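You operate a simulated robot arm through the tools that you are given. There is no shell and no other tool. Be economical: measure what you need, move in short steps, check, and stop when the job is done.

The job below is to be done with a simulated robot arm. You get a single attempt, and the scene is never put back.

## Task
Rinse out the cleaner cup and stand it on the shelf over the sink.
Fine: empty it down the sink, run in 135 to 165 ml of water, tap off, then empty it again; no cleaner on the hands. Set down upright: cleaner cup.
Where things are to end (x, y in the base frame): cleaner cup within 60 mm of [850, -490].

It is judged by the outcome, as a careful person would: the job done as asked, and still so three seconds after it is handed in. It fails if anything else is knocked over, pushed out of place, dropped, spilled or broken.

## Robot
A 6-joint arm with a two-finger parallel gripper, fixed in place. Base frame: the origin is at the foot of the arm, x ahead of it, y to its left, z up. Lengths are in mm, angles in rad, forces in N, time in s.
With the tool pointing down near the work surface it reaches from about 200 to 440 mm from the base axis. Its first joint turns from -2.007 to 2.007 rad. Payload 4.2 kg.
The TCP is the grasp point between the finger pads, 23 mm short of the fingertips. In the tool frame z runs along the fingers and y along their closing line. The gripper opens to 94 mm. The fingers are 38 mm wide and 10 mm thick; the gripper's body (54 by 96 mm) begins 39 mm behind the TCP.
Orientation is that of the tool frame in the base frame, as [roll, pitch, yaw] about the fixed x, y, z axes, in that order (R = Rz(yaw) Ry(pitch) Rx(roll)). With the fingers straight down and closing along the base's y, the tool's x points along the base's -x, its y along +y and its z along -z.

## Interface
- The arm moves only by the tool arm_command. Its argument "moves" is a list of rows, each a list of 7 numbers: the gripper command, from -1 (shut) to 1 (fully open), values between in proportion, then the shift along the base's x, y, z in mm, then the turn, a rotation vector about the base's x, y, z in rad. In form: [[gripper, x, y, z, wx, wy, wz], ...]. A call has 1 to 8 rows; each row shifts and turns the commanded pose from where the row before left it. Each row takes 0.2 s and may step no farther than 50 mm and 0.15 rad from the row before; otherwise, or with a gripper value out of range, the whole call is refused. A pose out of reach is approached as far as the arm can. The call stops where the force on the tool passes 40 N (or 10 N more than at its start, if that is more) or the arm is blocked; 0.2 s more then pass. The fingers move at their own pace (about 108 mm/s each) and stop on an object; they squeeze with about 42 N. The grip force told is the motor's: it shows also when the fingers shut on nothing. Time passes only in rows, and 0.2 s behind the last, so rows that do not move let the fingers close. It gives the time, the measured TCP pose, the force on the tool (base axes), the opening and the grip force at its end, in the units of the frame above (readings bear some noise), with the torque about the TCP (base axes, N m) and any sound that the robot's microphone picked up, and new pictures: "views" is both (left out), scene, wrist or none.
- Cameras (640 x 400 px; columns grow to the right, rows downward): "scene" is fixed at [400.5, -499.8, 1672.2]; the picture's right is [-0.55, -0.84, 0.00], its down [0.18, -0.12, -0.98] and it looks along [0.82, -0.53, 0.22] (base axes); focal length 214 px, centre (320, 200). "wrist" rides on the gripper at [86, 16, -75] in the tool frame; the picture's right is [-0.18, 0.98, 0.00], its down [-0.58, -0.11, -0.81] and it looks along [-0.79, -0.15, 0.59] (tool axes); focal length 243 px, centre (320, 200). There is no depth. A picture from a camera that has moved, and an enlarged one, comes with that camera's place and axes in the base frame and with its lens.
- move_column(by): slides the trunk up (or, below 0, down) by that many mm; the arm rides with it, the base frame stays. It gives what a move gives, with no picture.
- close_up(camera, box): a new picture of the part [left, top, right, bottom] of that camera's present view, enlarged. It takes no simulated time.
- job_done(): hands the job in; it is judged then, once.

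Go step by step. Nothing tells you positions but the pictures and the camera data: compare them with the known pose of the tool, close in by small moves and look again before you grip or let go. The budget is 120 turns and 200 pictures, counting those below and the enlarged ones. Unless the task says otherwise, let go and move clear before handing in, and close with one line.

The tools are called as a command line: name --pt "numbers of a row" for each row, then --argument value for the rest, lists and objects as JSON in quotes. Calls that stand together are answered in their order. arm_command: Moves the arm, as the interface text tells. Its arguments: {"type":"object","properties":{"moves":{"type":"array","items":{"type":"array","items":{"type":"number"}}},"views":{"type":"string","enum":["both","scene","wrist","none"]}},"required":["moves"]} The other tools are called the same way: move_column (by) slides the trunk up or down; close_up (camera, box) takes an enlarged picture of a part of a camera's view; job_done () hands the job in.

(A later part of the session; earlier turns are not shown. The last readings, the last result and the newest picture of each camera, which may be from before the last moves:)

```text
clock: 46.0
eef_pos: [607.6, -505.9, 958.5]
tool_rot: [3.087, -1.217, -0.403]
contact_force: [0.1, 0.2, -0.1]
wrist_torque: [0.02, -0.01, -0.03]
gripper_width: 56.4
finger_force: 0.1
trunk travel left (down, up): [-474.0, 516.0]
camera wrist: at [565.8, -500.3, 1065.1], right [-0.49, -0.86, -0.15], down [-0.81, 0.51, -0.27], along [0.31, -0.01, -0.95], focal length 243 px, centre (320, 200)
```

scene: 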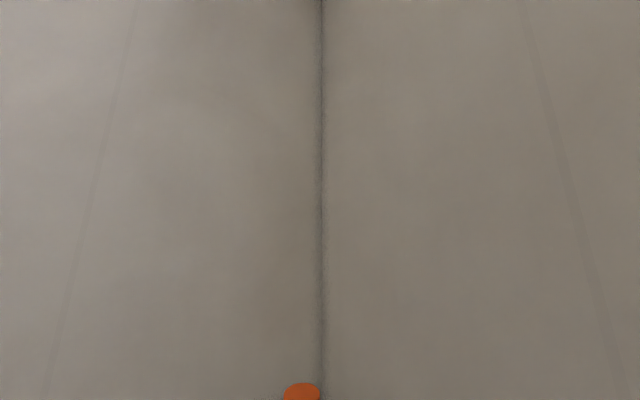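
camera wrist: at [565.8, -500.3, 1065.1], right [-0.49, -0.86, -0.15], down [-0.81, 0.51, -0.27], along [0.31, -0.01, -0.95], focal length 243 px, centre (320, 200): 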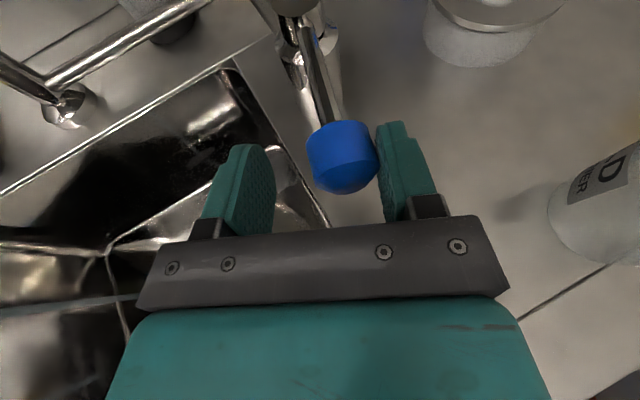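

There's a thin line at the left of the picture that wasn't there before — possibly the water stream. Enlarge it.

close_up --camera "wrist" --box '[0, 200, 240, 350]'

```text
2.67 times, centred on (120, 275) of wrist
camera zoom: at [565.8, -500.3, 1065.1], right [-0.49, -0.86, -0.15], down [-0.81, 0.51, -0.27], along [0.31, -0.01, -0.95], focal length 647 px, centre (853, 0)
```

zoom: 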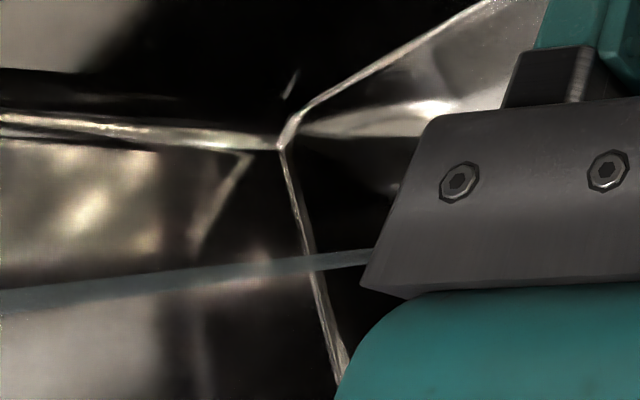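

Confirmed: water is running in a thin stream at about (641,-325), with the lever now turned ~17° toward +y. Back away from the lever and return to the cup.

arm_command --pt "0.25 0 -5 0 0 0 0" --pt "0.25 -27 13.5 0 0 0 0" --pt "0.25 -27 13.5 0 0 0 0" --pt "0.3 -30 8 5 0 0 0" --pt "0.6 -40 -25 0 0 0 -0.1" --pt "1 -35 -35 -10 0 0 -0.1" --pt "1 -11 -40 -25 0 0 -0.1" --views "wrist"

```text
refused: row 6 steps farther than a row can; nothing moved
```

arm_command --pt "0.25 0 -5 0 0 0 0" --pt "0.25 -27 13.5 0 0 0 0" --pt "0.25 -27 13.5 0 0 0 0" --pt "0.3 -30 8 5 0 0 0" --pt "0.6 -40 -25 0 0 0 -0.1" --pt "1 -33 -30 -10 0 0 -0.1" --pt "1 -11 -35 -25 0 0 -0.1" --views "wrist"

```text
clock: 47.6
eef_pos: [436.3, -566.1, 927.8]
tool_rot: [3.085, -1.215, -0.705]
contact_force: [-0.6, 0.2, -0.7]
wrist_torque: [0.02, 0.01, 0.0]
gripper_width: 94.3
finger_force: 0.1
trunk travel left (down, up): [-474.0, 516.0]
camera wrist: at [397.2, -547.8, 1035.2], right [-0.72, -0.67, -0.15], down [-0.63, 0.73, -0.27], along [0.29, -0.1, -0.95], focal length 243 px, centre (320, 200)
```

wrist: 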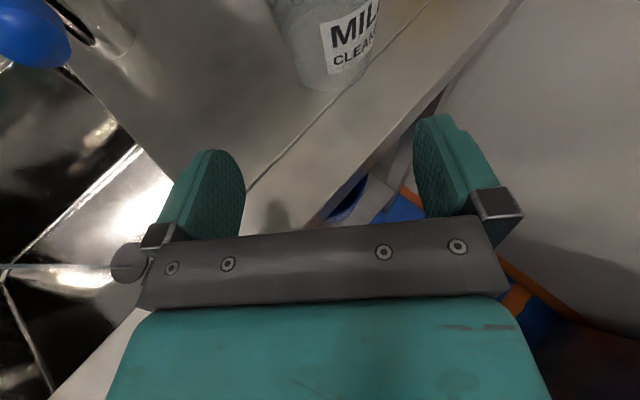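

Align, advance onto the cup (known at (510,-650)) and grip it; then take a look.

arm_command --pt "1 -6.8 -7.1 -13.5 0 0 0" --pt "1 26.8 -25.6 0 0 0 0" --pt "1 26.8 -25.6 0 0 0 0" --pt "1 26.8 -25.6 0 0 0 0" --pt "0.5 0 0 0 0 0 0" --pt "0.3 0 0 0 0 0 0" --pt "0.1 0 0 0 0 0 0" --views "wrist"

```text
clock: 49.2
eef_pos: [512.8, -650.9, 914.3]
tool_rot: [3.086, -1.215, -0.704]
contact_force: [0.0, -0.2, -0.1]
wrist_torque: [0.01, 0.02, 0.0]
gripper_width: 61.5
finger_force: 42.5
trunk travel left (down, up): [-474.0, 516.0]
camera wrist: at [473.9, -632.6, 1021.6], right [-0.72, -0.67, -0.15], down [-0.63, 0.73, -0.27], along [0.29, -0.1, -0.95], focal length 243 px, centre (320, 200)
```

wrist: 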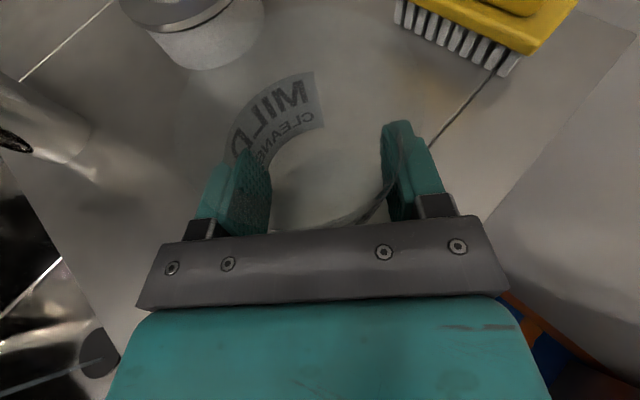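

Gripped. Carry it over the basin again, stopping short of the stream.

arm_command --pt "0.1 0 0 35 0 0 0" --pt "0.1 0 0 45 0 0 0" --pt "0.1 0 15 45 0 0 0" --pt "0.1 0 40 20 0 0 0.05" --pt "0.1 0 45 0 0 0 0.05" --pt "0.1 5 45 0 0 0 0.05" --pt "0.1 10 45 0 0 0 0.05" --pt "0.1 15 40 0 0 0 0.05" --views "none"

arm_command --pt "0.1 10 15 -30 0 0 0.05" --pt "0.1 0 0 -40 0 0 0" --pt "0.1 0 0 -38 0 0 0" --views "wrist"

arm_command --pt "0.1 0 0 0 0 0 0" --views "none"

arm_command --pt "0.1 0 0 0 0 0 0" --views "none"

arm_command --pt "0.1 0 0 0 0 0 0" --views "none"

arm_command --pt "0.1 0 0 0 0 0 0" --views "none"

```text
clock: 51.0
eef_pos: [541.2, -422.4, 1056.9]
tool_rot: [3.085, -1.214, -0.454]
contact_force: [1.1, -0.2, -0.2]
wrist_torque: [0.01, -0.02, 0.01]
gripper_width: 61.4
finger_force: 42.7
trunk travel left (down, up): [-474.0, 516.0]
```

```text
clock: 51.8
eef_pos: [555.3, -406.5, 950.8]
tool_rot: [3.085, -1.218, -0.403]
contact_force: [0.5, -0.9, 0.0]
wrist_torque: [0.03, 0.02, 0.01]
gripper_width: 61.7
finger_force: 42.2
trunk travel left (down, up): [-474.0, 516.0]
camera wrist: at [512.7, -400.0, 1058.0], right [-0.49, -0.86, -0.15], down [-0.81, 0.51, -0.27], along [0.31, -0.01, -0.95], focal length 243 px, centre (320, 200)
```

wrist: 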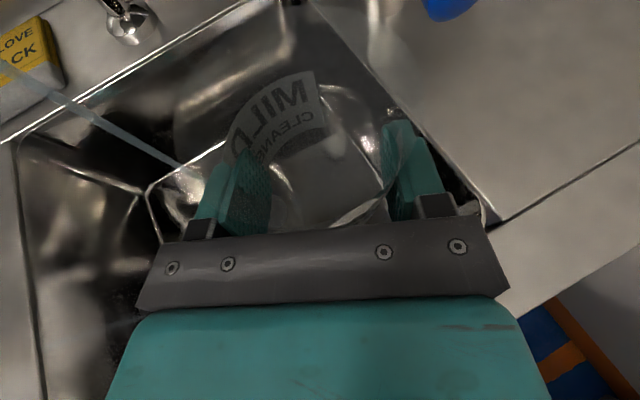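

```text
clock: 52.2
eef_pos: [555.7, -405.6, 949.7]
tool_rot: [3.089, -1.215, -0.405]
contact_force: [0.3, 0.0, 0.1]
wrist_torque: [0.03, 0.02, -0.02]
gripper_width: 61.3
finger_force: 42.1
trunk travel left (down, up): [-474.0, 516.0]
```

```text
clock: 52.6
eef_pos: [554.7, -406.5, 951.7]
tool_rot: [3.087, -1.217, -0.405]
contact_force: [-0.6, 0.4, -0.4]
wrist_torque: [-0.02, -0.01, -0.04]
gripper_width: 61.5
finger_force: 41.9
trunk travel left (down, up): [-474.0, 516.0]
```

```text
clock: 53.0
eef_pos: [554.7, -404.7, 950.6]
tool_rot: [3.086, -1.216, -0.404]
contact_force: [0.5, 1.1, -0.1]
wrist_torque: [-0.01, 0.0, 0.02]
gripper_width: 61.3
finger_force: 41.9
trunk travel left (down, up): [-474.0, 516.0]
```

```text
clock: 53.4
eef_pos: [555.4, -405.4, 950.3]
tool_rot: [3.087, -1.213, -0.405]
contact_force: [0.0, 0.1, 0.4]
wrist_torque: [0.0, 0.02, -0.02]
gripper_width: 61.7
finger_force: 41.9
trunk travel left (down, up): [-474.0, 516.0]
```

I'm short of the stream (at about (641,-327)) with the empty cup. To calibrate its interior I'll enlarge the view of it.

close_up --camera "wrist" --box '[160, 50, 448, 230]'

```text
2.22 times, centred on (304, 140) of wrist
camera zoom: at [512.8, -400.4, 1057.9], right [-0.49, -0.86, -0.15], down [-0.81, 0.52, -0.27], along [0.31, -0.01, -0.95], focal length 539 px, centre (356, 333)
```

zoom: 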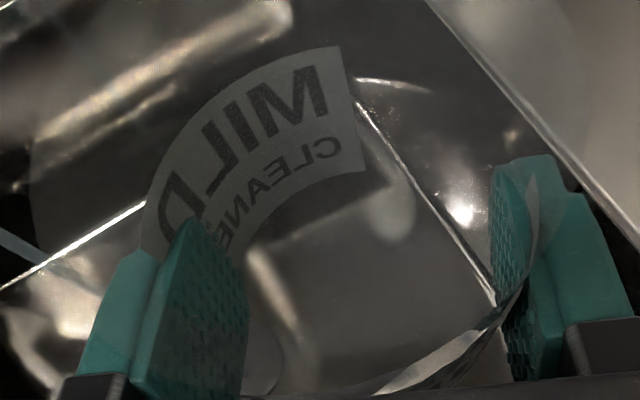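

I'll move the cup under the stream in three steps and look at how fast it fills (time only passes during rows).

arm_command --pt "0.1 27.3 26.7 0 0 0 0" --pt "0.1 27.3 26.7 0 0 0 0" --pt "0.1 27.3 26.7 0 0 0 0" --views "wrist"

close_up --camera "wrist" --box '[160, 50, 448, 230]'

```text
clock: 54.2
eef_pos: [629.3, -330.1, 951.0]
tool_rot: [3.087, -1.217, -0.404]
contact_force: [0.2, -0.3, -0.2]
wrist_torque: [0.01, -0.02, -0.02]
gripper_width: 61.4
finger_force: 42.0
out of reach, approached as far as the arm can: row 3
trunk travel left (down, up): [-474.0, 516.0]
camera wrist: at [587.8, -324.4, 1059.0], right [-0.49, -0.86, -0.15], down [-0.81, 0.52, -0.27], along [0.31, -0.01, -0.95], focal length 243 px, centre (320, 200)
```

wrist: 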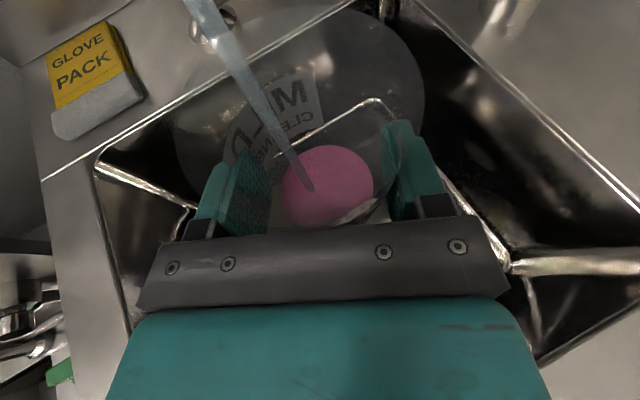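

```text
2.22 times, centred on (304, 140) of wrist
camera zoom: at [587.8, -324.4, 1059.0], right [-0.49, -0.86, -0.15], down [-0.81, 0.52, -0.27], along [0.31, -0.01, -0.95], focal length 539 px, centre (356, 333)
```

zoom: 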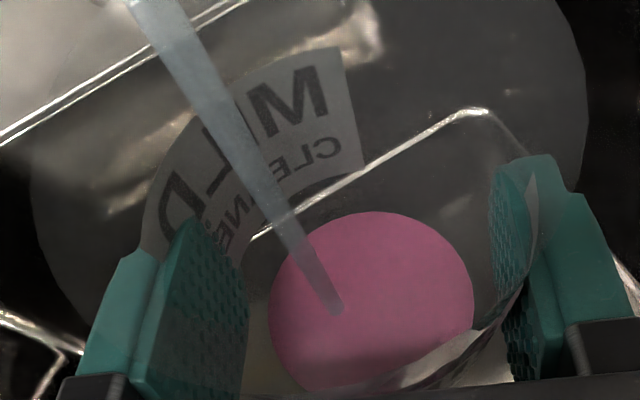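

The cup is right under the stream (the water is tinted by a trace of residue). Hold 0.6 s more and measure the level rise.

arm_command --pt "0.1 0 0 0 0 0 0" --pt "0.1 0 0 0 0 0 0" --views "none"

close_up --camera "wrist" --box '[160, 50, 448, 230]'

```text
clock: 54.8
eef_pos: [629.6, -329.7, 951.2]
tool_rot: [3.086, -1.214, -0.402]
contact_force: [-0.2, 0.2, -0.3]
wrist_torque: [0.03, -0.01, -0.01]
gripper_width: 61.6
finger_force: 42.2
trunk travel left (down, up): [-474.0, 516.0]
```

```text
2.22 times, centred on (304, 140) of wrist
camera zoom: at [587.8, -324.6, 1058.9], right [-0.49, -0.86, -0.15], down [-0.81, 0.51, -0.27], along [0.31, -0.01, -0.95], focal length 539 px, centre (356, 333)
```

zoom: 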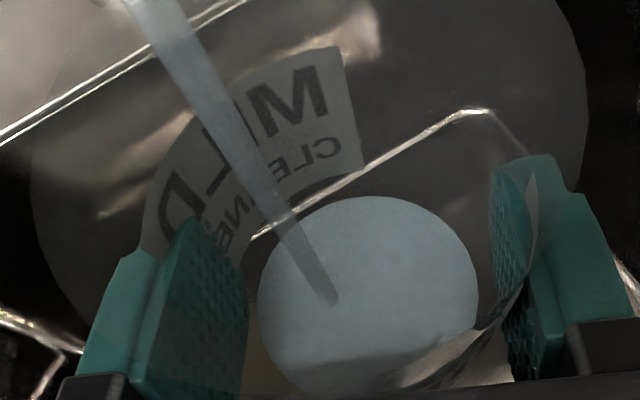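

Rising ~7 mm per 0.6 s (about 28 ml/s). Hold 1.8 s more and measure again.

arm_command --pt "0.1 0 0 0 0 0 0" --pt "0.1 0 0 0 0 0 0" --pt "0.1 0 0 0 0 0 0" --pt "0.1 0 0 0 0 0 0" --pt "0.1 0 0 0 0 0 0" --pt "0.1 0 0 0 0 0 0" --pt "0.1 0 0 0 0 0 0" --pt "0.1 0 0 0 0 0 0" --views "none"

close_up --camera "wrist" --box '[160, 50, 448, 230]'

```text
clock: 56.6
eef_pos: [629.0, -330.6, 951.2]
tool_rot: [3.087, -1.215, -0.403]
contact_force: [0.8, 0.3, -0.6]
wrist_torque: [-0.02, 0.0, -0.03]
gripper_width: 61.5
finger_force: 42.2
trunk travel left (down, up): [-474.0, 516.0]
```

```text
2.22 times, centred on (304, 140) of wrist
camera zoom: at [587.8, -324.6, 1058.9], right [-0.49, -0.86, -0.15], down [-0.81, 0.51, -0.27], along [0.31, -0.01, -0.95], focal length 539 px, centre (356, 333)
```

zoom: 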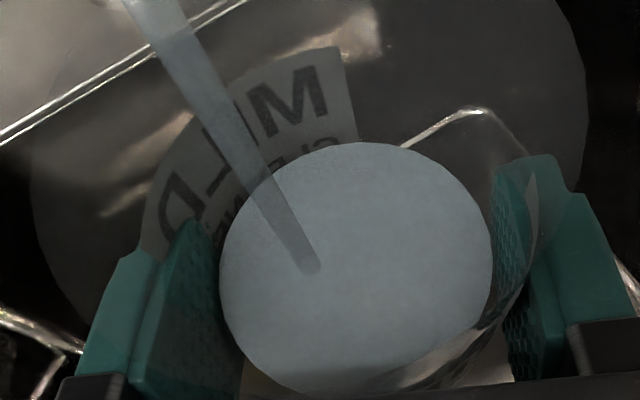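

About 77 ml by both geometry and time (29 ml/s). Hold another 1.8 s, then measure.

arm_command --pt "0.1 0 0 0 0 0 0" --pt "0.1 0 0 0 0 0 0" --pt "0.1 0 0 0 0 0 0" --pt "0.1 0 0 0 0 0 0" --pt "0.1 0 0 0 0 0 0" --pt "0.1 0 0 0 0 0 0" --pt "0.1 0 0 0 0 0 0" --pt "0.1 0 0 0 0 0 0" --views "none"

close_up --camera "wrist" --box '[160, 50, 448, 230]'

```text
clock: 58.4
eef_pos: [629.9, -330.0, 951.4]
tool_rot: [3.087, -1.215, -0.404]
contact_force: [0.6, 0.2, -2.5]
wrist_torque: [-0.01, 0.04, 0.01]
gripper_width: 61.9
finger_force: 41.9
trunk travel left (down, up): [-474.0, 516.0]
```

```text
2.22 times, centred on (304, 140) of wrist
camera zoom: at [587.8, -324.6, 1058.9], right [-0.49, -0.86, -0.15], down [-0.81, 0.51, -0.27], along [0.31, -0.01, -0.95], focal length 539 px, centre (356, 333)
```

zoom: 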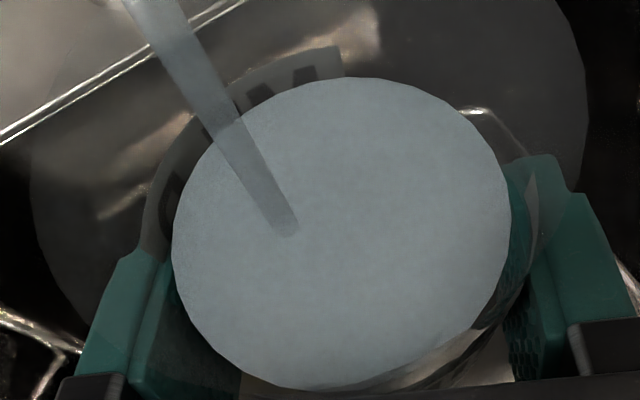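

About 131 ml now. Hold 0.4 s more and withdraw from the stream, aiming at ~149 ml.

arm_command --pt "0.1 0 0 0 0 0 0" --pt "0.1 0 0 0 0 0 0" --pt "0.1 -27 -26 0 0 0 0" --pt "0.1 -30 -29 0 0 0 0" --pt "0.1 -20 -20 0 0 0 0" --views "wrist"

close_up --camera "wrist" --box '[160, 50, 448, 230]'

arm_command --pt "0.1 0 0 0 0 0 0" --views "none"

arm_command --pt "0.1 0 0 0 0 0 0" --views "none"

arm_command --pt "0.1 0 0 0 0 0 0" --views "none"

arm_command --pt "0.1 0 0 0 0 0 0" --views "none"

arm_command --pt "0.1 0 0 0 0 0 0" --views "none"

arm_command --pt "0.1 0 0 0 0 0 0" --views "none"

```text
clock: 59.6
eef_pos: [551.3, -407.0, 953.4]
tool_rot: [3.085, -1.216, -0.402]
contact_force: [0.4, 0.2, -1.6]
wrist_torque: [0.0, 0.01, 0.03]
gripper_width: 61.8
finger_force: 41.9
trunk travel left (down, up): [-474.0, 516.0]
camera wrist: at [509.4, -401.7, 1060.6], right [-0.49, -0.86, -0.15], down [-0.81, 0.51, -0.27], along [0.31, -0.01, -0.95], focal length 243 px, centre (320, 200)
```

wrist: 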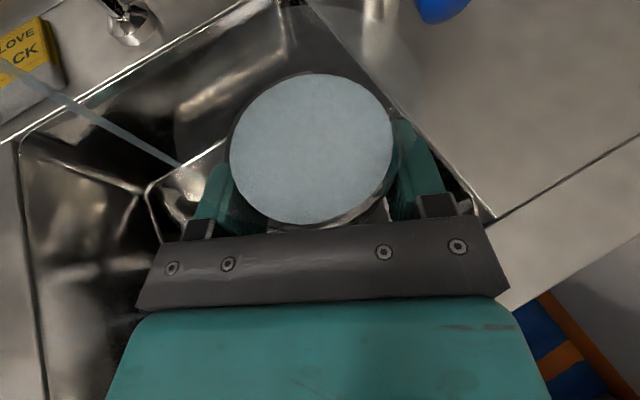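

```text
2.22 times, centred on (304, 140) of wrist
camera zoom: at [509.4, -401.7, 1060.6], right [-0.49, -0.86, -0.15], down [-0.81, 0.51, -0.27], along [0.31, -0.01, -0.95], focal length 539 px, centre (356, 333)
```

zoom: 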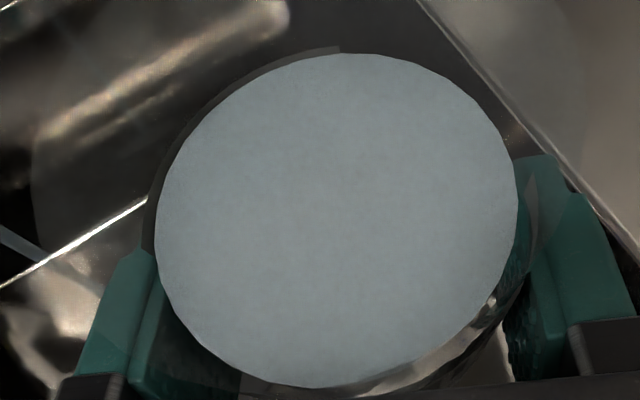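

```text
clock: 60.0
eef_pos: [551.6, -407.6, 953.2]
tool_rot: [3.087, -1.217, -0.405]
contact_force: [0.8, -0.1, -1.9]
wrist_torque: [0.01, 0.03, 0.01]
gripper_width: 62.0
finger_force: 42.5
trunk travel left (down, up): [-474.0, 516.0]
```

```text
clock: 60.4
eef_pos: [551.3, -406.4, 951.9]
tool_rot: [3.088, -1.215, -0.403]
contact_force: [0.7, -0.2, -0.8]
wrist_torque: [0.01, 0.0, 0.0]
gripper_width: 61.9
finger_force: 42.5
trunk travel left (down, up): [-474.0, 516.0]
```

```text
clock: 60.8
eef_pos: [551.8, -406.9, 952.8]
tool_rot: [3.088, -1.215, -0.407]
contact_force: [0.4, 0.1, -2.4]
wrist_torque: [0.01, 0.02, 0.04]
gripper_width: 62.0
finger_force: 42.5
trunk travel left (down, up): [-474.0, 516.0]
```

```text
clock: 61.2
eef_pos: [551.3, -408.0, 952.2]
tool_rot: [3.087, -1.216, -0.403]
contact_force: [0.6, 0.1, -1.9]
wrist_torque: [-0.04, 0.02, 0.04]
gripper_width: 62.1
finger_force: 41.6
trunk travel left (down, up): [-474.0, 516.0]
```

```text
clock: 61.6
eef_pos: [551.9, -407.8, 953.9]
tool_rot: [3.089, -1.214, -0.406]
contact_force: [-0.8, 0.3, -0.5]
wrist_torque: [-0.01, 0.06, 0.01]
gripper_width: 61.9
finger_force: 41.7
trunk travel left (down, up): [-474.0, 516.0]
```

```text
clock: 62.0
eef_pos: [552.7, -407.1, 952.9]
tool_rot: [3.088, -1.215, -0.405]
contact_force: [0.9, -0.3, -1.2]
wrist_torque: [0.02, 0.02, -0.03]
gripper_width: 62.0
finger_force: 41.7
trunk travel left (down, up): [-474.0, 516.0]
```

Estimates: 140–150 ml from geometry and timing, weight a bit lower; I'd like to be centred at ~150, so a very brief dip (~0.2 s) through the stream adds ~6 ml.

arm_command --pt "0.1 24 23 0 0 0 0" --pt "0.1 24 23 0 0 0 0" --pt "0.1 24 23 0 0 0 0" --pt "0.1 -24 -23 0 0 0 0" --pt "0.1 -24 -23 0 0 0 0" --pt "0.1 -24 -23 0 0 0 0" --views "none"

close_up --camera "wrist" --box '[160, 50, 448, 230]'

```text
clock: 63.4
eef_pos: [549.6, -406.9, 949.3]
tool_rot: [3.085, -1.214, -0.4]
contact_force: [0.2, -0.6, -1.7]
wrist_torque: [-0.02, 0.04, 0.03]
gripper_width: 62.1
finger_force: 42.0
trunk travel left (down, up): [-474.0, 516.0]
```

```text
2.22 times, centred on (304, 140) of wrist
camera zoom: at [508.3, -400.5, 1057.5], right [-0.49, -0.86, -0.15], down [-0.81, 0.51, -0.27], along [0.31, -0.01, -0.95], focal length 539 px, centre (356, 333)
```

zoom: 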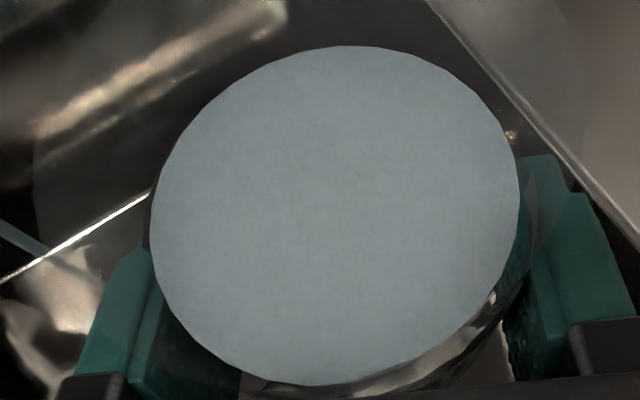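

Level rose ~2 mm, so about 149 ml. Now carry the cup smoothly back to its spot on the counter.

arm_command --pt "0.1 0 0 20 0 0 0" --pt "0.1 0 0 35 0 0 0" --pt "0.1 0 0 35 0 0 0" --pt "0.1 -5 -15 15 0 0 0" --pt "0.1 -10 -30 0 0 0 -0.04" --pt "0.1 -10 -35 0 0 0 -0.05" --pt "0.1 -10 -35 0 0 0 -0.05" --pt "0.1 -3 -35 0 0 0 -0.05" --views "none"

arm_command --pt "0.1 0 -35 0 0 0 -0.05" --pt "0.1 0 -30 0 0 0 -0.06" --pt "0.1 0 -20 0 0 0 0" --pt "0.1 0 -8 -15 0 0 0" --pt "0.1 0 0 -30 0 0 0" --pt "0.1 0 0 -30 0 0 0" --views "wrist"

```text
clock: 65.2
eef_pos: [514.0, -555.7, 1055.2]
tool_rot: [3.088, -1.214, -0.596]
contact_force: [-0.6, 0.8, -1.7]
wrist_torque: [-0.01, 0.04, -0.02]
gripper_width: 61.8
finger_force: 41.7
trunk travel left (down, up): [-474.0, 516.0]
```

```text
clock: 66.6
eef_pos: [514.2, -650.6, 978.1]
tool_rot: [3.087, -1.217, -0.704]
contact_force: [0.1, 0.3, -2.2]
wrist_torque: [0.05, 0.0, -0.01]
gripper_width: 62.1
finger_force: 41.9
trunk travel left (down, up): [-474.0, 516.0]
camera wrist: at [474.9, -633.7, 1085.2], right [-0.72, -0.67, -0.15], down [-0.63, 0.73, -0.27], along [0.29, -0.1, -0.95], focal length 243 px, centre (320, 200)
```

wrist: 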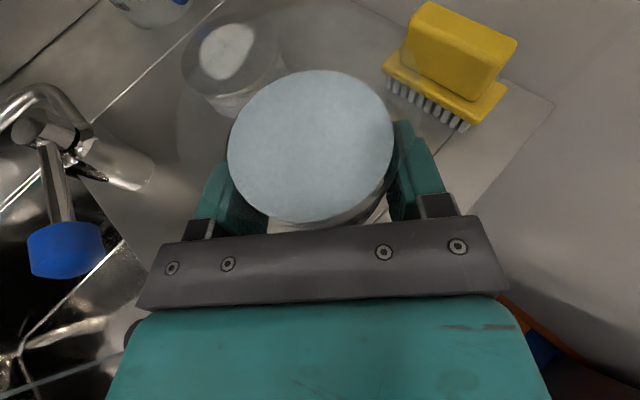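

Lower to the counter (contact expected at z≈914).

arm_command --pt "0.1 0 0 -25 0 0 0" --pt "0.1 0 0 -20 0 0 0" --pt "0.1 0 0 -12 0 0 0" --pt "0.1 0 0 -6 0 0 0" --pt "0.1 0 0 0 0 0 0" --views "none"

```text
clock: 67.8
eef_pos: [514.1, -651.9, 916.0]
tool_rot: [3.086, -1.215, -0.705]
contact_force: [-0.6, -0.7, -2.0]
wrist_torque: [0.0, -0.01, 0.0]
gripper_width: 61.7
finger_force: 41.7
trunk travel left (down, up): [-474.0, 516.0]
```

arm_command --pt "0.1 0 0 -1.5 0 0 0" --pt "0.1 0 0 0 0 0 0" --views "none"

```text
clock: 68.4
eef_pos: [512.7, -651.7, 915.6]
tool_rot: [3.088, -1.214, -0.706]
contact_force: [0.1, -0.8, -1.7]
wrist_torque: [0.01, 0.0, -0.02]
gripper_width: 62.2
finger_force: 41.8
trunk travel left (down, up): [-474.0, 516.0]
```

I see no contact yet; lower in 1 mm steps.

arm_command --pt "0.1 0 0 -1 0 0 0" --pt "0.1 0 0 0 0 0 0" --views "none"

arm_command --pt "0.1 0 0 -0.7 0 0 0" --pt "0.1 0 0 0 0 0 0" --views "none"

```text
clock: 69.0
eef_pos: [512.4, -651.0, 914.9]
tool_rot: [3.089, -1.214, -0.705]
contact_force: [0.4, 0.4, -2.6]
wrist_torque: [0.02, 0.07, 0.0]
gripper_width: 62.1
finger_force: 42.3
trunk travel left (down, up): [-474.0, 516.0]
```

```text
clock: 69.6
eef_pos: [513.7, -650.7, 913.9]
tool_rot: [3.088, -1.214, -0.704]
contact_force: [-0.4, -1.4, -1.8]
wrist_torque: [0.0, 0.0, -0.01]
gripper_width: 61.9
finger_force: 42.0
trunk travel left (down, up): [-474.0, 516.0]
```

arm_command --pt "0.1 0 0 -1 0 0 0" --pt "0.1 0 0 0 0 0 0" --views "none"

arm_command --pt "0.1 0 0 -1 0 0 0" --pt "0.1 0 0 0 0 0 0" --views "none"

```text
clock: 70.2
eef_pos: [512.9, -650.7, 914.5]
tool_rot: [3.084, -1.215, -0.702]
contact_force: [0.6, -1.4, 3.0]
wrist_torque: [-0.08, -0.14, -0.05]
gripper_width: 61.8
finger_force: 41.6
trunk travel left (down, up): [-474.0, 516.0]
```

```text
clock: 70.8
eef_pos: [513.2, -650.2, 915.2]
tool_rot: [3.087, -1.218, -0.704]
contact_force: [-2.8, 2.0, 8.2]
wrist_torque: [0.01, -0.25, -0.01]
gripper_width: 62.1
finger_force: 42.1
trunk travel left (down, up): [-474.0, 516.0]
```

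Standing on the counter (weight readings average ≈1.5 N of water — consistent with ~150 ml). Release and back off.

arm_command --pt "0.1 0 0 0.5 0 0 0" --pt "0.5 0 0 0 0 0 0" --pt "1 0 0 0 0 0 0" --pt "1 0 0 0 0 0 0" --pt "1 -25 24 0 0 0 0" --pt "1 -29 27.5 0 0 0 0" --pt "1 -20 20 20 0 0 0" --views "wrist"

```text
clock: 72.4
eef_pos: [441.4, -578.7, 934.9]
tool_rot: [3.088, -1.215, -0.708]
contact_force: [0.5, -0.3, -0.3]
wrist_torque: [0.01, 0.01, 0.02]
gripper_width: 93.8
finger_force: 0.0
trunk travel left (down, up): [-474.0, 516.0]
camera wrist: at [402.4, -560.5, 1041.3], right [-0.72, -0.67, -0.15], down [-0.63, 0.73, -0.27], along [0.29, -0.1, -0.95], focal length 243 px, centre (320, 200)
```

wrist: 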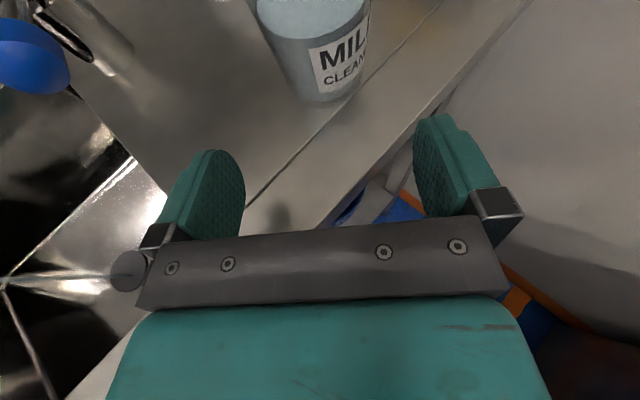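

The cup is standing well. Go back to the tap lever, re-entering along the same line with the fingers straddling the knob.

arm_command --pt "1 5 30 25 0 0 0" --pt "0.7 17 40 3 0 0 0.1" --pt "0.4 30 33 0 0 0 0.1" --pt "0.25 30 0 0 0 0 0.1" --pt "0.25 0 0 0 0 0 0" --views "wrist"

```text
clock: 73.6
eef_pos: [520.9, -473.4, 960.4]
tool_rot: [3.086, -1.215, -0.404]
contact_force: [0.0, -0.1, 0.1]
wrist_torque: [0.03, 0.01, 0.0]
gripper_width: 58.9
finger_force: 0.2
trunk travel left (down, up): [-474.0, 516.0]
camera wrist: at [478.1, -468.4, 1069.2], right [-0.49, -0.86, -0.15], down [-0.82, 0.51, -0.27], along [0.31, -0.01, -0.95], focal length 243 px, centre (320, 200)
```

wrist: 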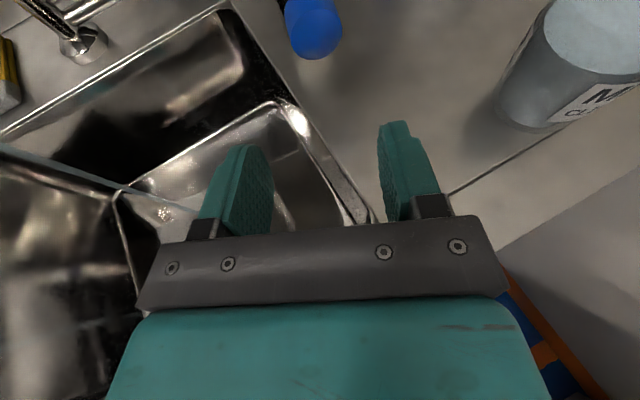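

Advance onto the knob, then push it back to −y in small steps.

arm_command --pt "0.25 29 -13 0 0 0 0" --pt "0.25 29 -13 0 0 0 0" --pt "0.25 28 -12 0 0 0 0" --views "wrist"

arm_command --pt "0.25 0 -10 0 0 0 0" --pt "0.25 0 -10 0 0 0 0" --pt "0.25 0 -10 0 0 0 0" --pt "0.25 0 -8 0 0 0 0" --views "wrist"

```text
clock: 74.4
eef_pos: [607.4, -512.6, 960.6]
tool_rot: [3.087, -1.217, -0.404]
contact_force: [-0.1, 0.0, -0.3]
wrist_torque: [0.0, -0.02, 0.03]
gripper_width: 58.7
finger_force: 0.1
trunk travel left (down, up): [-474.0, 516.0]
camera wrist: at [566.2, -507.1, 1067.9], right [-0.49, -0.86, -0.15], down [-0.81, 0.52, -0.27], along [0.31, -0.01, -0.95], focal length 243 px, centre (320, 200)
```

wrist: 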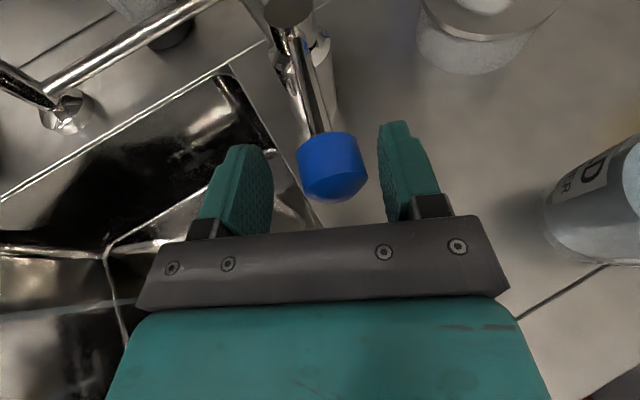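

```text
clock: 75.4
eef_pos: [606.7, -552.3, 962.0]
tool_rot: [3.085, -1.217, -0.402]
contact_force: [-0.3, 0.8, 0.1]
wrist_torque: [0.02, 0.0, 0.02]
gripper_width: 58.6
finger_force: 0.4
trunk travel left (down, up): [-474.0, 516.0]
camera wrist: at [564.7, -546.5, 1069.1], right [-0.49, -0.86, -0.15], down [-0.81, 0.51, -0.27], along [0.31, -0.01, -0.95], focal length 243 px, centre (320, 200)
```

wrist: 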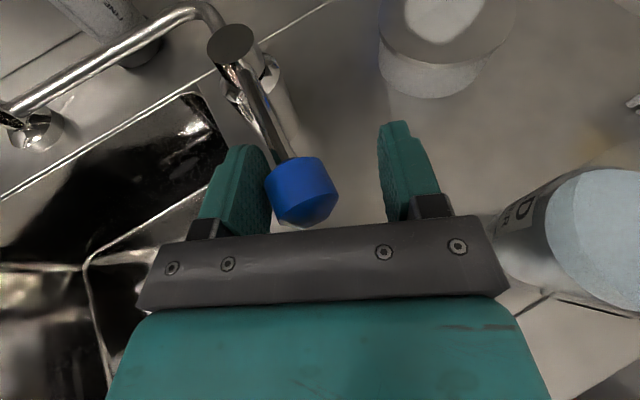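

The stream seems gone already; push a little further until the closed stop is felt.

arm_command --pt "0.25 0 -5 0 0 0 0" --pt "0.25 0 -5 0 0 0 0" --views "wrist"

close_up --camera "wrist" --box '[0, 200, 240, 350]'

```text
clock: 76.0
eef_pos: [606.4, -560.7, 961.5]
tool_rot: [3.088, -1.216, -0.403]
contact_force: [-2.8, 10.4, 1.8]
wrist_torque: [0.0, -0.07, 0.48]
gripper_width: 62.1
finger_force: 4.0
trunk travel left (down, up): [-474.0, 516.0]
camera wrist: at [565.1, -555.7, 1068.5], right [-0.49, -0.86, -0.15], down [-0.82, 0.51, -0.27], along [0.31, 0.0, -0.95], focal length 243 px, centre (320, 200)
```

wrist: 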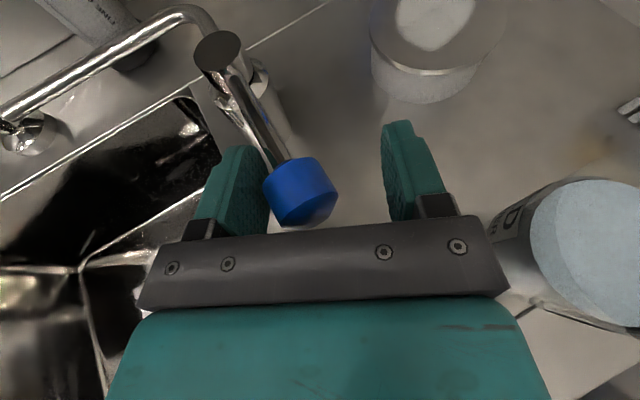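

```text
2.67 times, centred on (120, 275) of wrist
camera zoom: at [565.1, -555.7, 1068.5], right [-0.49, -0.86, -0.15], down [-0.82, 0.51, -0.27], along [0.31, 0.0, -0.95], focal length 647 px, centre (853, 0)
```

zoom: 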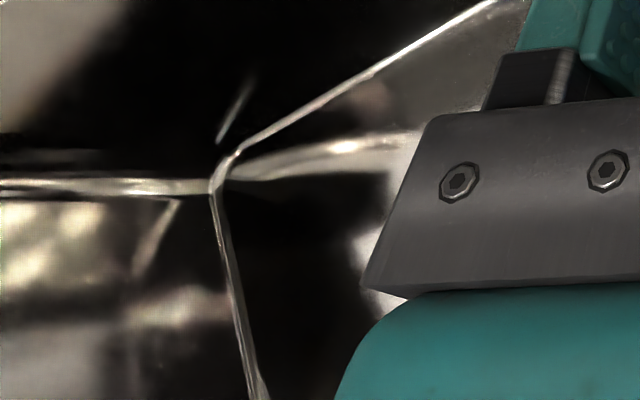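

Hard stop reached, 10 N, and no stream: the tap is off. Back away and look at the spout area, then return to the cup.

arm_command --pt "0.25 0 11 0 0 0 0" --pt "0.25 -27 13.5 0 0 0 0" --pt "0.25 -27 13.5 0 0 0 0" --pt "0.3 -27 13.5 0 0 0 0" --views "wrist"

```text
clock: 77.0
eef_pos: [525.0, -511.0, 960.9]
tool_rot: [3.083, -1.217, -0.402]
contact_force: [0.1, 0.5, 0.6]
wrist_torque: [0.01, -0.01, -0.01]
gripper_width: 61.0
finger_force: 0.1
trunk travel left (down, up): [-474.0, 516.0]
camera wrist: at [483.6, -505.7, 1068.4], right [-0.49, -0.86, -0.15], down [-0.81, 0.51, -0.27], along [0.31, -0.01, -0.95], focal length 243 px, centre (320, 200)
```

wrist: 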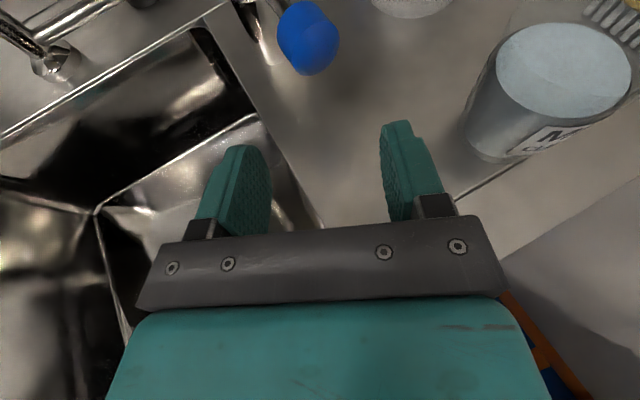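

Tap off, stream gone. Return to the pre-grasp point and take the cup again.

arm_command --pt "0.5 -30 0 0 0 0 -0.1" --pt "0.8 -30 -20 0 0 0 -0.1" --pt "1 -25 -25 -15 0 0 -0.1" --pt "1 -3 -22 -30 0 0 0" --views "wrist"

```text
clock: 78.0
eef_pos: [436.4, -574.5, 916.4]
tool_rot: [3.088, -1.215, -0.705]
contact_force: [0.7, 0.1, 0.2]
wrist_torque: [-0.03, 0.03, -0.01]
gripper_width: 94.1
finger_force: 0.2
trunk travel left (down, up): [-474.0, 516.0]
camera wrist: at [398.0, -556.0, 1023.6], right [-0.72, -0.67, -0.15], down [-0.63, 0.73, -0.27], along [0.29, -0.1, -0.95], focal length 243 px, centre (320, 200)
```

wrist: 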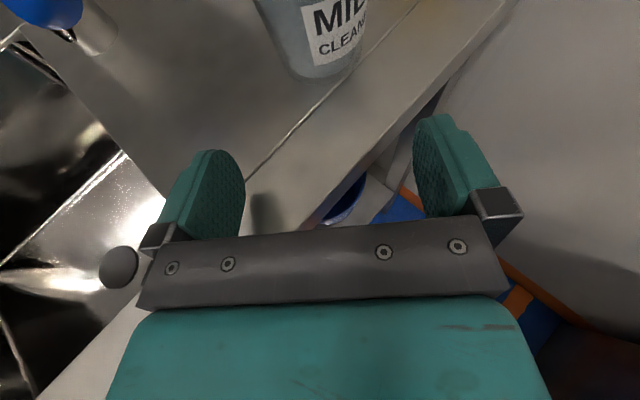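

arm_command --pt "1 26.3 -26.1 0 0 0 0" --pt "1 26.3 -26.1 0 0 0 0" --pt "1 26.3 -26.1 -1 0 0 0" --pt "0.5 0 0 0 0 0 0" --pt "0.3 0 0 0 0 0 0" --pt "0.1 0 0 0 0 0 0" --pt "0.1 0 0 0 0 0 0" --views "wrist"

```text
clock: 79.6
eef_pos: [520.3, -652.5, 916.6]
tool_rot: [3.089, -1.215, -0.702]
contact_force: [1.2, 0.6, 1.6]
wrist_torque: [-0.01, -0.06, 0.0]
gripper_width: 62.2
finger_force: 42.4
trunk travel left (down, up): [-474.0, 516.0]
camera wrist: at [480.6, -633.9, 1023.8], right [-0.72, -0.67, -0.15], down [-0.63, 0.73, -0.27], along [0.29, -0.1, -0.95], focal length 243 px, centre (320, 200)
```

wrist: 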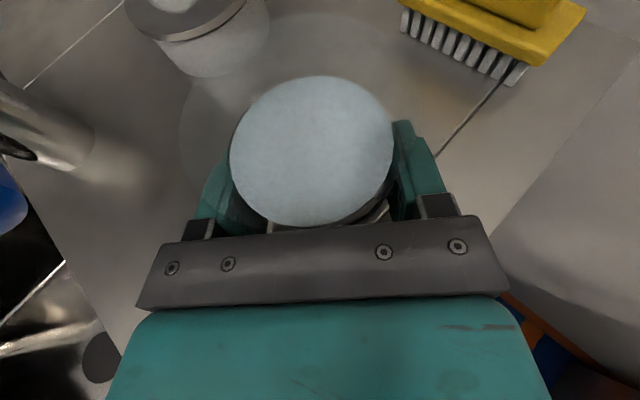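

Held. Lift and carry over the basin smoothly.

arm_command --pt "0.1 0 0 15 0 0 0" --pt "0.1 0 0 35 0 0 0" --pt "0.1 0 0 40 0 0 0" --pt "0.1 0 5 40 0 0 0" --pt "0.1 -3 20 15 0 0 0.03" --pt "0.1 -5 32 0 0 0 0.05" --pt "0.1 0 36 0 0 0 0.05" --pt "0.1 0 36 0 0 0 0.05" --views "none"

arm_command --pt "0.1 10 36 0 0 0 0.05" --pt "0.1 15 36 0 0 0 0.05" --pt "0.1 20 30 0 0 0 0.02" --pt "0.1 10 15 -15 0 0 0" --pt "0.1 0 5 -30 0 0 0" --pt "0.1 0 0 -25 0 0 0" --views "wrist"

```text
clock: 81.4
eef_pos: [509.3, -527.3, 1059.6]
tool_rot: [3.087, -1.214, -0.525]
contact_force: [-0.2, 0.1, -1.9]
wrist_torque: [0.04, 0.01, 0.05]
gripper_width: 62.3
finger_force: 42.0
trunk travel left (down, up): [-474.0, 516.0]
```

```text
clock: 82.8
eef_pos: [566.4, -404.2, 990.5]
tool_rot: [3.086, -1.216, -0.406]
contact_force: [0.6, 0.3, -2.4]
wrist_torque: [0.0, 0.03, 0.01]
gripper_width: 62.6
finger_force: 41.8
trunk travel left (down, up): [-474.0, 516.0]
camera wrist: at [523.4, -399.2, 1097.8], right [-0.49, -0.86, -0.15], down [-0.81, 0.52, -0.27], along [0.31, -0.01, -0.95], focal length 243 px, centre (320, 200)
```

wrist: 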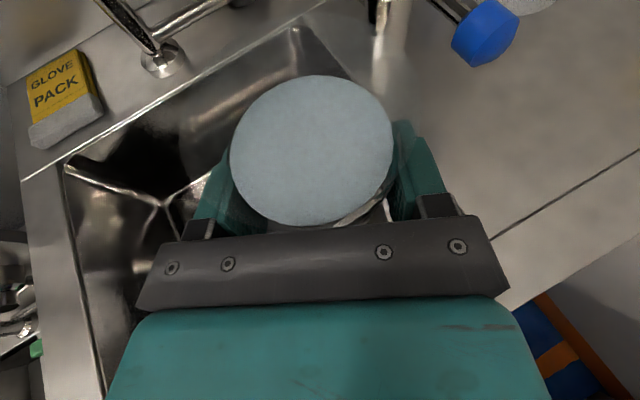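

Pour it out over the basin as before.

arm_command --pt "0.1 0 0 0 -0.134 0.067 0" --pt "0.1 0 0 0 -0.134 0.067 0" --pt "0.1 0 0 0 -0.134 0.067 0" --pt "0.1 0 0 0 -0.134 0.067 0" --pt "0.1 0 0 0 -0.134 0.067 0" --pt "0.1 0 0 0 -0.134 0.067 0" --pt "0.1 0 0 0 -0.134 0.067 0" --pt "0.1 0 0 0 -0.134 0.067 0" --views "wrist"

arm_command --pt "0.1 0 0 0 -0.134 0.067 0" --pt "0.1 0 0 0 -0.134 0.067 0" --pt "0.1 0 0 0 -0.134 0.067 0" --pt "0.1 0 0 0 -0.134 0.067 0" --pt "0.1 0 0 0 -0.134 0.067 0" --pt "0.1 0 0 0 -0.134 0.067 0" --pt "0.1 0 0 0 0 0 0" --pt "0.1 0 0 0 0 0 0" --views "none"

arm_command --pt "0.1 0 0 0 0 0 0" --pt "0.1 0 0 0 0 0 0" --pt "0.1 0 0 0 0 0 0" --pt "0.1 0 0 0 0 0 0" --pt "0.1 0 0 0 0 0 0" --views "wrist"

```text
clock: 84.6
eef_pos: [564.4, -403.6, 989.9]
tool_rot: [1.703, -0.325, 0.733]
contact_force: [-0.4, 0.4, -0.6]
wrist_torque: [-0.02, 0.0, 0.03]
gripper_width: 62.2
finger_force: 41.6
trunk travel left (down, up): [-474.0, 516.0]
camera wrist: at [570.8, -301.0, 1043.1], right [-0.27, -0.42, 0.86], down [-0.95, 0.24, -0.19], along [-0.13, -0.88, -0.47], focal length 243 px, centre (320, 200)
```

wrist: 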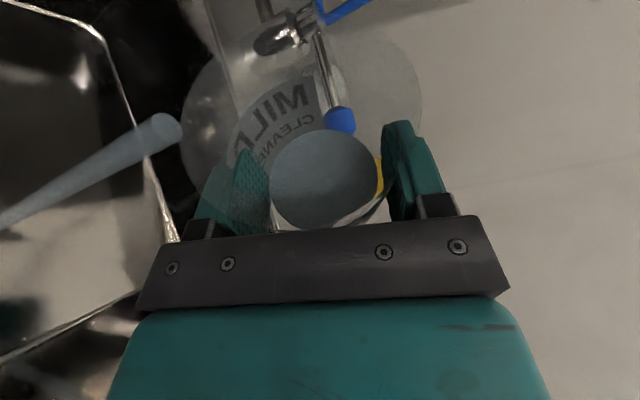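

```text
clock: 86.4
eef_pos: [564.5, -402.4, 989.3]
tool_rot: [1.371, 0.513, 0.698]
contact_force: [0.4, 0.6, 0.0]
wrist_torque: [0.0, -0.02, -0.04]
gripper_width: 61.6
finger_force: 41.9
trunk travel left (down, up): [-474.0, 516.0]
```

```text
clock: 87.6
eef_pos: [563.7, -403.5, 989.7]
tool_rot: [1.37, 0.512, 0.698]
contact_force: [-0.5, -0.1, -1.4]
wrist_torque: [0.02, -0.01, 0.02]
gripper_width: 61.6
finger_force: 41.9
trunk travel left (down, up): [-474.0, 516.0]
camera wrist: at [573.1, -295.8, 948.3], right [0.11, 0.35, 0.93], down [-0.98, 0.18, 0.05], along [-0.15, -0.92, 0.36], focal length 243 px, centre (320, 200)
```

wrist: 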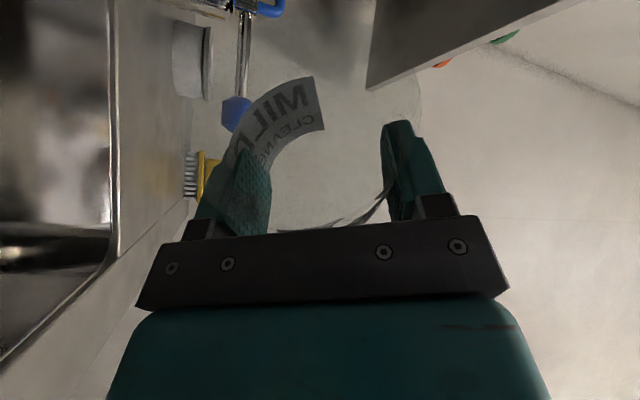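

The cup is empty. Turn it upright again.

arm_command --pt "0.1 0 0 0 0.134 -0.067 0" --pt "0.1 0 0 0 0.134 -0.067 0" --pt "0.1 0 0 0 0.134 -0.067 0" --pt "0.1 0 0 0 0.134 -0.067 0" --pt "0.1 0 0 0 0.134 -0.067 0" --pt "0.1 0 0 0 0.134 -0.067 0" --pt "0.1 0 0 0 0.134 -0.067 0" --pt "0.1 0 0 0 0.134 -0.067 0" --views "none"

arm_command --pt "0.1 0 0 0 0.134 -0.067 0" --pt "0.1 0 0 0 0.134 -0.067 0" --pt "0.1 0 0 0 0.134 -0.067 0" --pt "0.1 0 0 0 0.134 -0.067 0" --pt "0.1 0 0 0 0.134 -0.067 0" --pt "0.1 0 0 0 0.134 -0.067 0" --pt "0.1 -35 0 20 0 0 0" --pt "0.1 -35 0 20 0 0 0" --views "none"

move_column --by 370

close_up --camera "wrist" --box '[0, 0, 640, 400]'

```text
clock: 89.4
eef_pos: [564.5, -404.3, 990.1]
tool_rot: [1.839, -0.605, 0.669]
contact_force: [0.3, 0.0, -0.3]
wrist_torque: [-0.03, -0.02, -0.02]
gripper_width: 62.1
finger_force: 42.4
trunk travel left (down, up): [-474.0, 516.0]
```

```text
clock: 91.2
eef_pos: [495.8, -399.4, 1029.3]
tool_rot: [3.09, -1.213, -0.407]
contact_force: [0.4, -0.2, 0.3]
wrist_torque: [-0.01, 0.05, 0.0]
gripper_width: 61.7
finger_force: 42.1
trunk travel left (down, up): [-474.0, 516.0]
```

```text
clock: 94.7
eef_pos: [496.3, -400.5, 1399.9]
tool_rot: [3.087, -1.216, -0.405]
contact_force: [-0.2, 0.9, -0.5]
wrist_torque: [0.01, 0.01, -0.04]
gripper_width: 61.7
finger_force: 41.9
trunk travel left (down, up): [-844.0, 146.0]
```

```text
1.00 times, centred on (320, 200) of wrist (not enlarged: the box is as wide or as high as the picture)
camera zoom: at [454.5, -395.2, 1507.0], right [-0.49, -0.86, -0.15], down [-0.81, 0.52, -0.27], along [0.31, -0.01, -0.95], focal length 243 px, centre (320, 200)
```

zoom: 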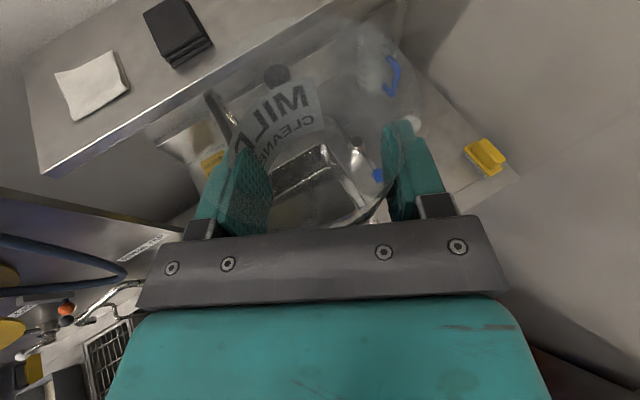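

The shelf top is about z≈1250 with a black box near (878,-349) and a cloth further left; the target (850,-490) is free. Align at y=-490 high above the shelf and advance.

arm_command --pt "0.1 10 -40 0 0 0 0" --pt "0.1 20 -45 0 0 0 0" --pt "0.1 40 -5 0 0 0 0" --pt "0.1 40 0 0 0 0 0" --pt "0.1 40 0 0 0 0 0" --views "wrist"

```text
clock: 95.9
eef_pos: [646.7, -488.8, 1399.9]
tool_rot: [3.089, -1.216, -0.408]
contact_force: [-0.5, -0.2, -0.2]
wrist_torque: [0.0, 0.03, -0.02]
gripper_width: 62.0
finger_force: 42.0
trunk travel left (down, up): [-844.0, 146.0]
camera wrist: at [604.1, -482.5, 1507.1], right [-0.49, -0.86, -0.15], down [-0.81, 0.52, -0.27], along [0.31, -0.01, -0.95], focal length 243 px, centre (320, 200)
```

wrist: 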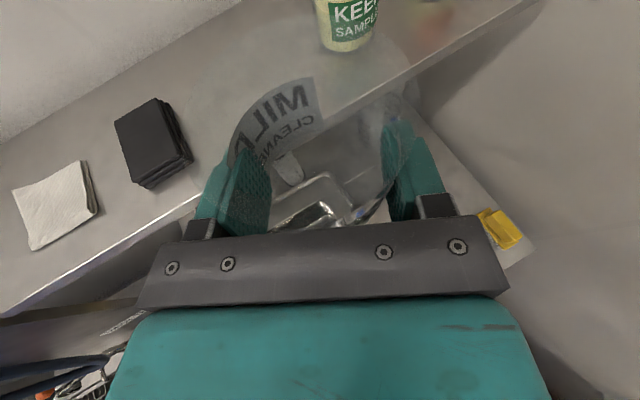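

Clear ahead: the jar is near y≈-620 and the box at y≈-380 or more. Advance to x≈848.

arm_command --pt "0.1 40 0 0 0 0 0" --pt "0.1 40 0 0 0 0 0" --pt "0.1 40 0 0 0 0 0" --pt "0.1 40 0 0 0 0 0" --pt "0.1 40 0 0 0 0 0" --views "wrist"

```text
clock: 97.1
eef_pos: [810.4, -499.8, 1377.8]
tool_rot: [2.982, -1.218, -0.288]
contact_force: [-0.8, 0.6, 0.6]
wrist_torque: [0.03, 0.02, 0.0]
gripper_width: 61.7
finger_force: 42.1
out of reach, approached as far as the arm can: row 3, 4, 5
trunk travel left (down, up): [-844.0, 146.0]
camera wrist: at [769.9, -491.9, 1484.9], right [-0.48, -0.87, -0.12], down [-0.83, 0.49, -0.28], along [0.3, -0.03, -0.95], focal length 243 px, centre (320, 200)
```

wrist: 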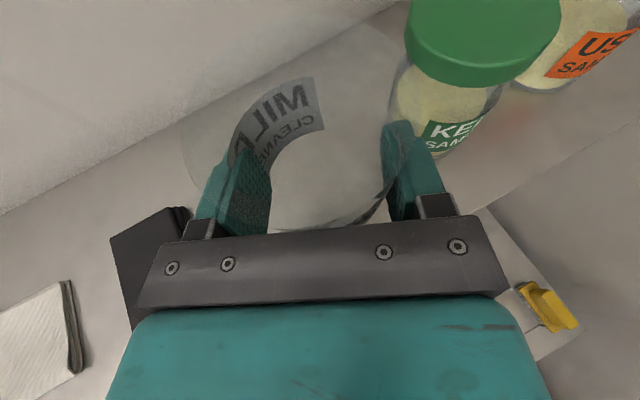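

At (810,-500), already within tolerance but near the reach limit; lowering relative to the trunk gives more reach. Descend, correcting the small roll, and edge forward.

arm_command --pt "0.1 0 2 -25 0.017 -0.009 0" --pt "0.1 10 3 -25 0.017 -0.009 0" --pt "0.1 15 3 0 0 0 0" --views "wrist"

```text
clock: 97.9
eef_pos: [800.2, -505.6, 1307.1]
tool_rot: [-3.128, -1.227, -0.46]
contact_force: [0.9, -0.9, 8.3]
wrist_torque: [-0.24, 0.1, 0.03]
gripper_width: 61.8
finger_force: 42.5
out of reach, approached as far as the arm can: row 1, 2, 3
trunk travel left (down, up): [-844.0, 146.0]
camera wrist: at [755.2, -502.6, 1414.1], right [-0.48, -0.86, -0.18], down [-0.82, 0.51, -0.27], along [0.33, 0.01, -0.94], focal length 243 px, centre (320, 200)
```

wrist: 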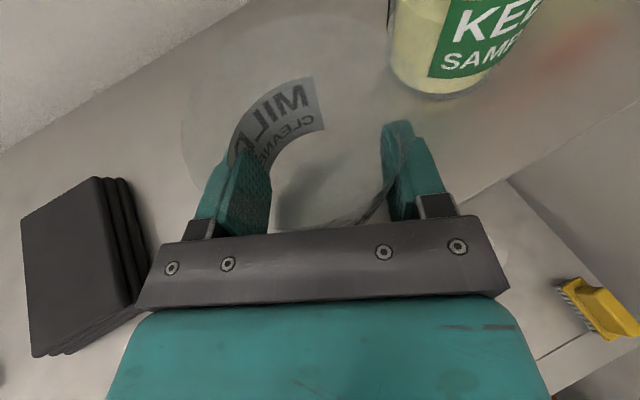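

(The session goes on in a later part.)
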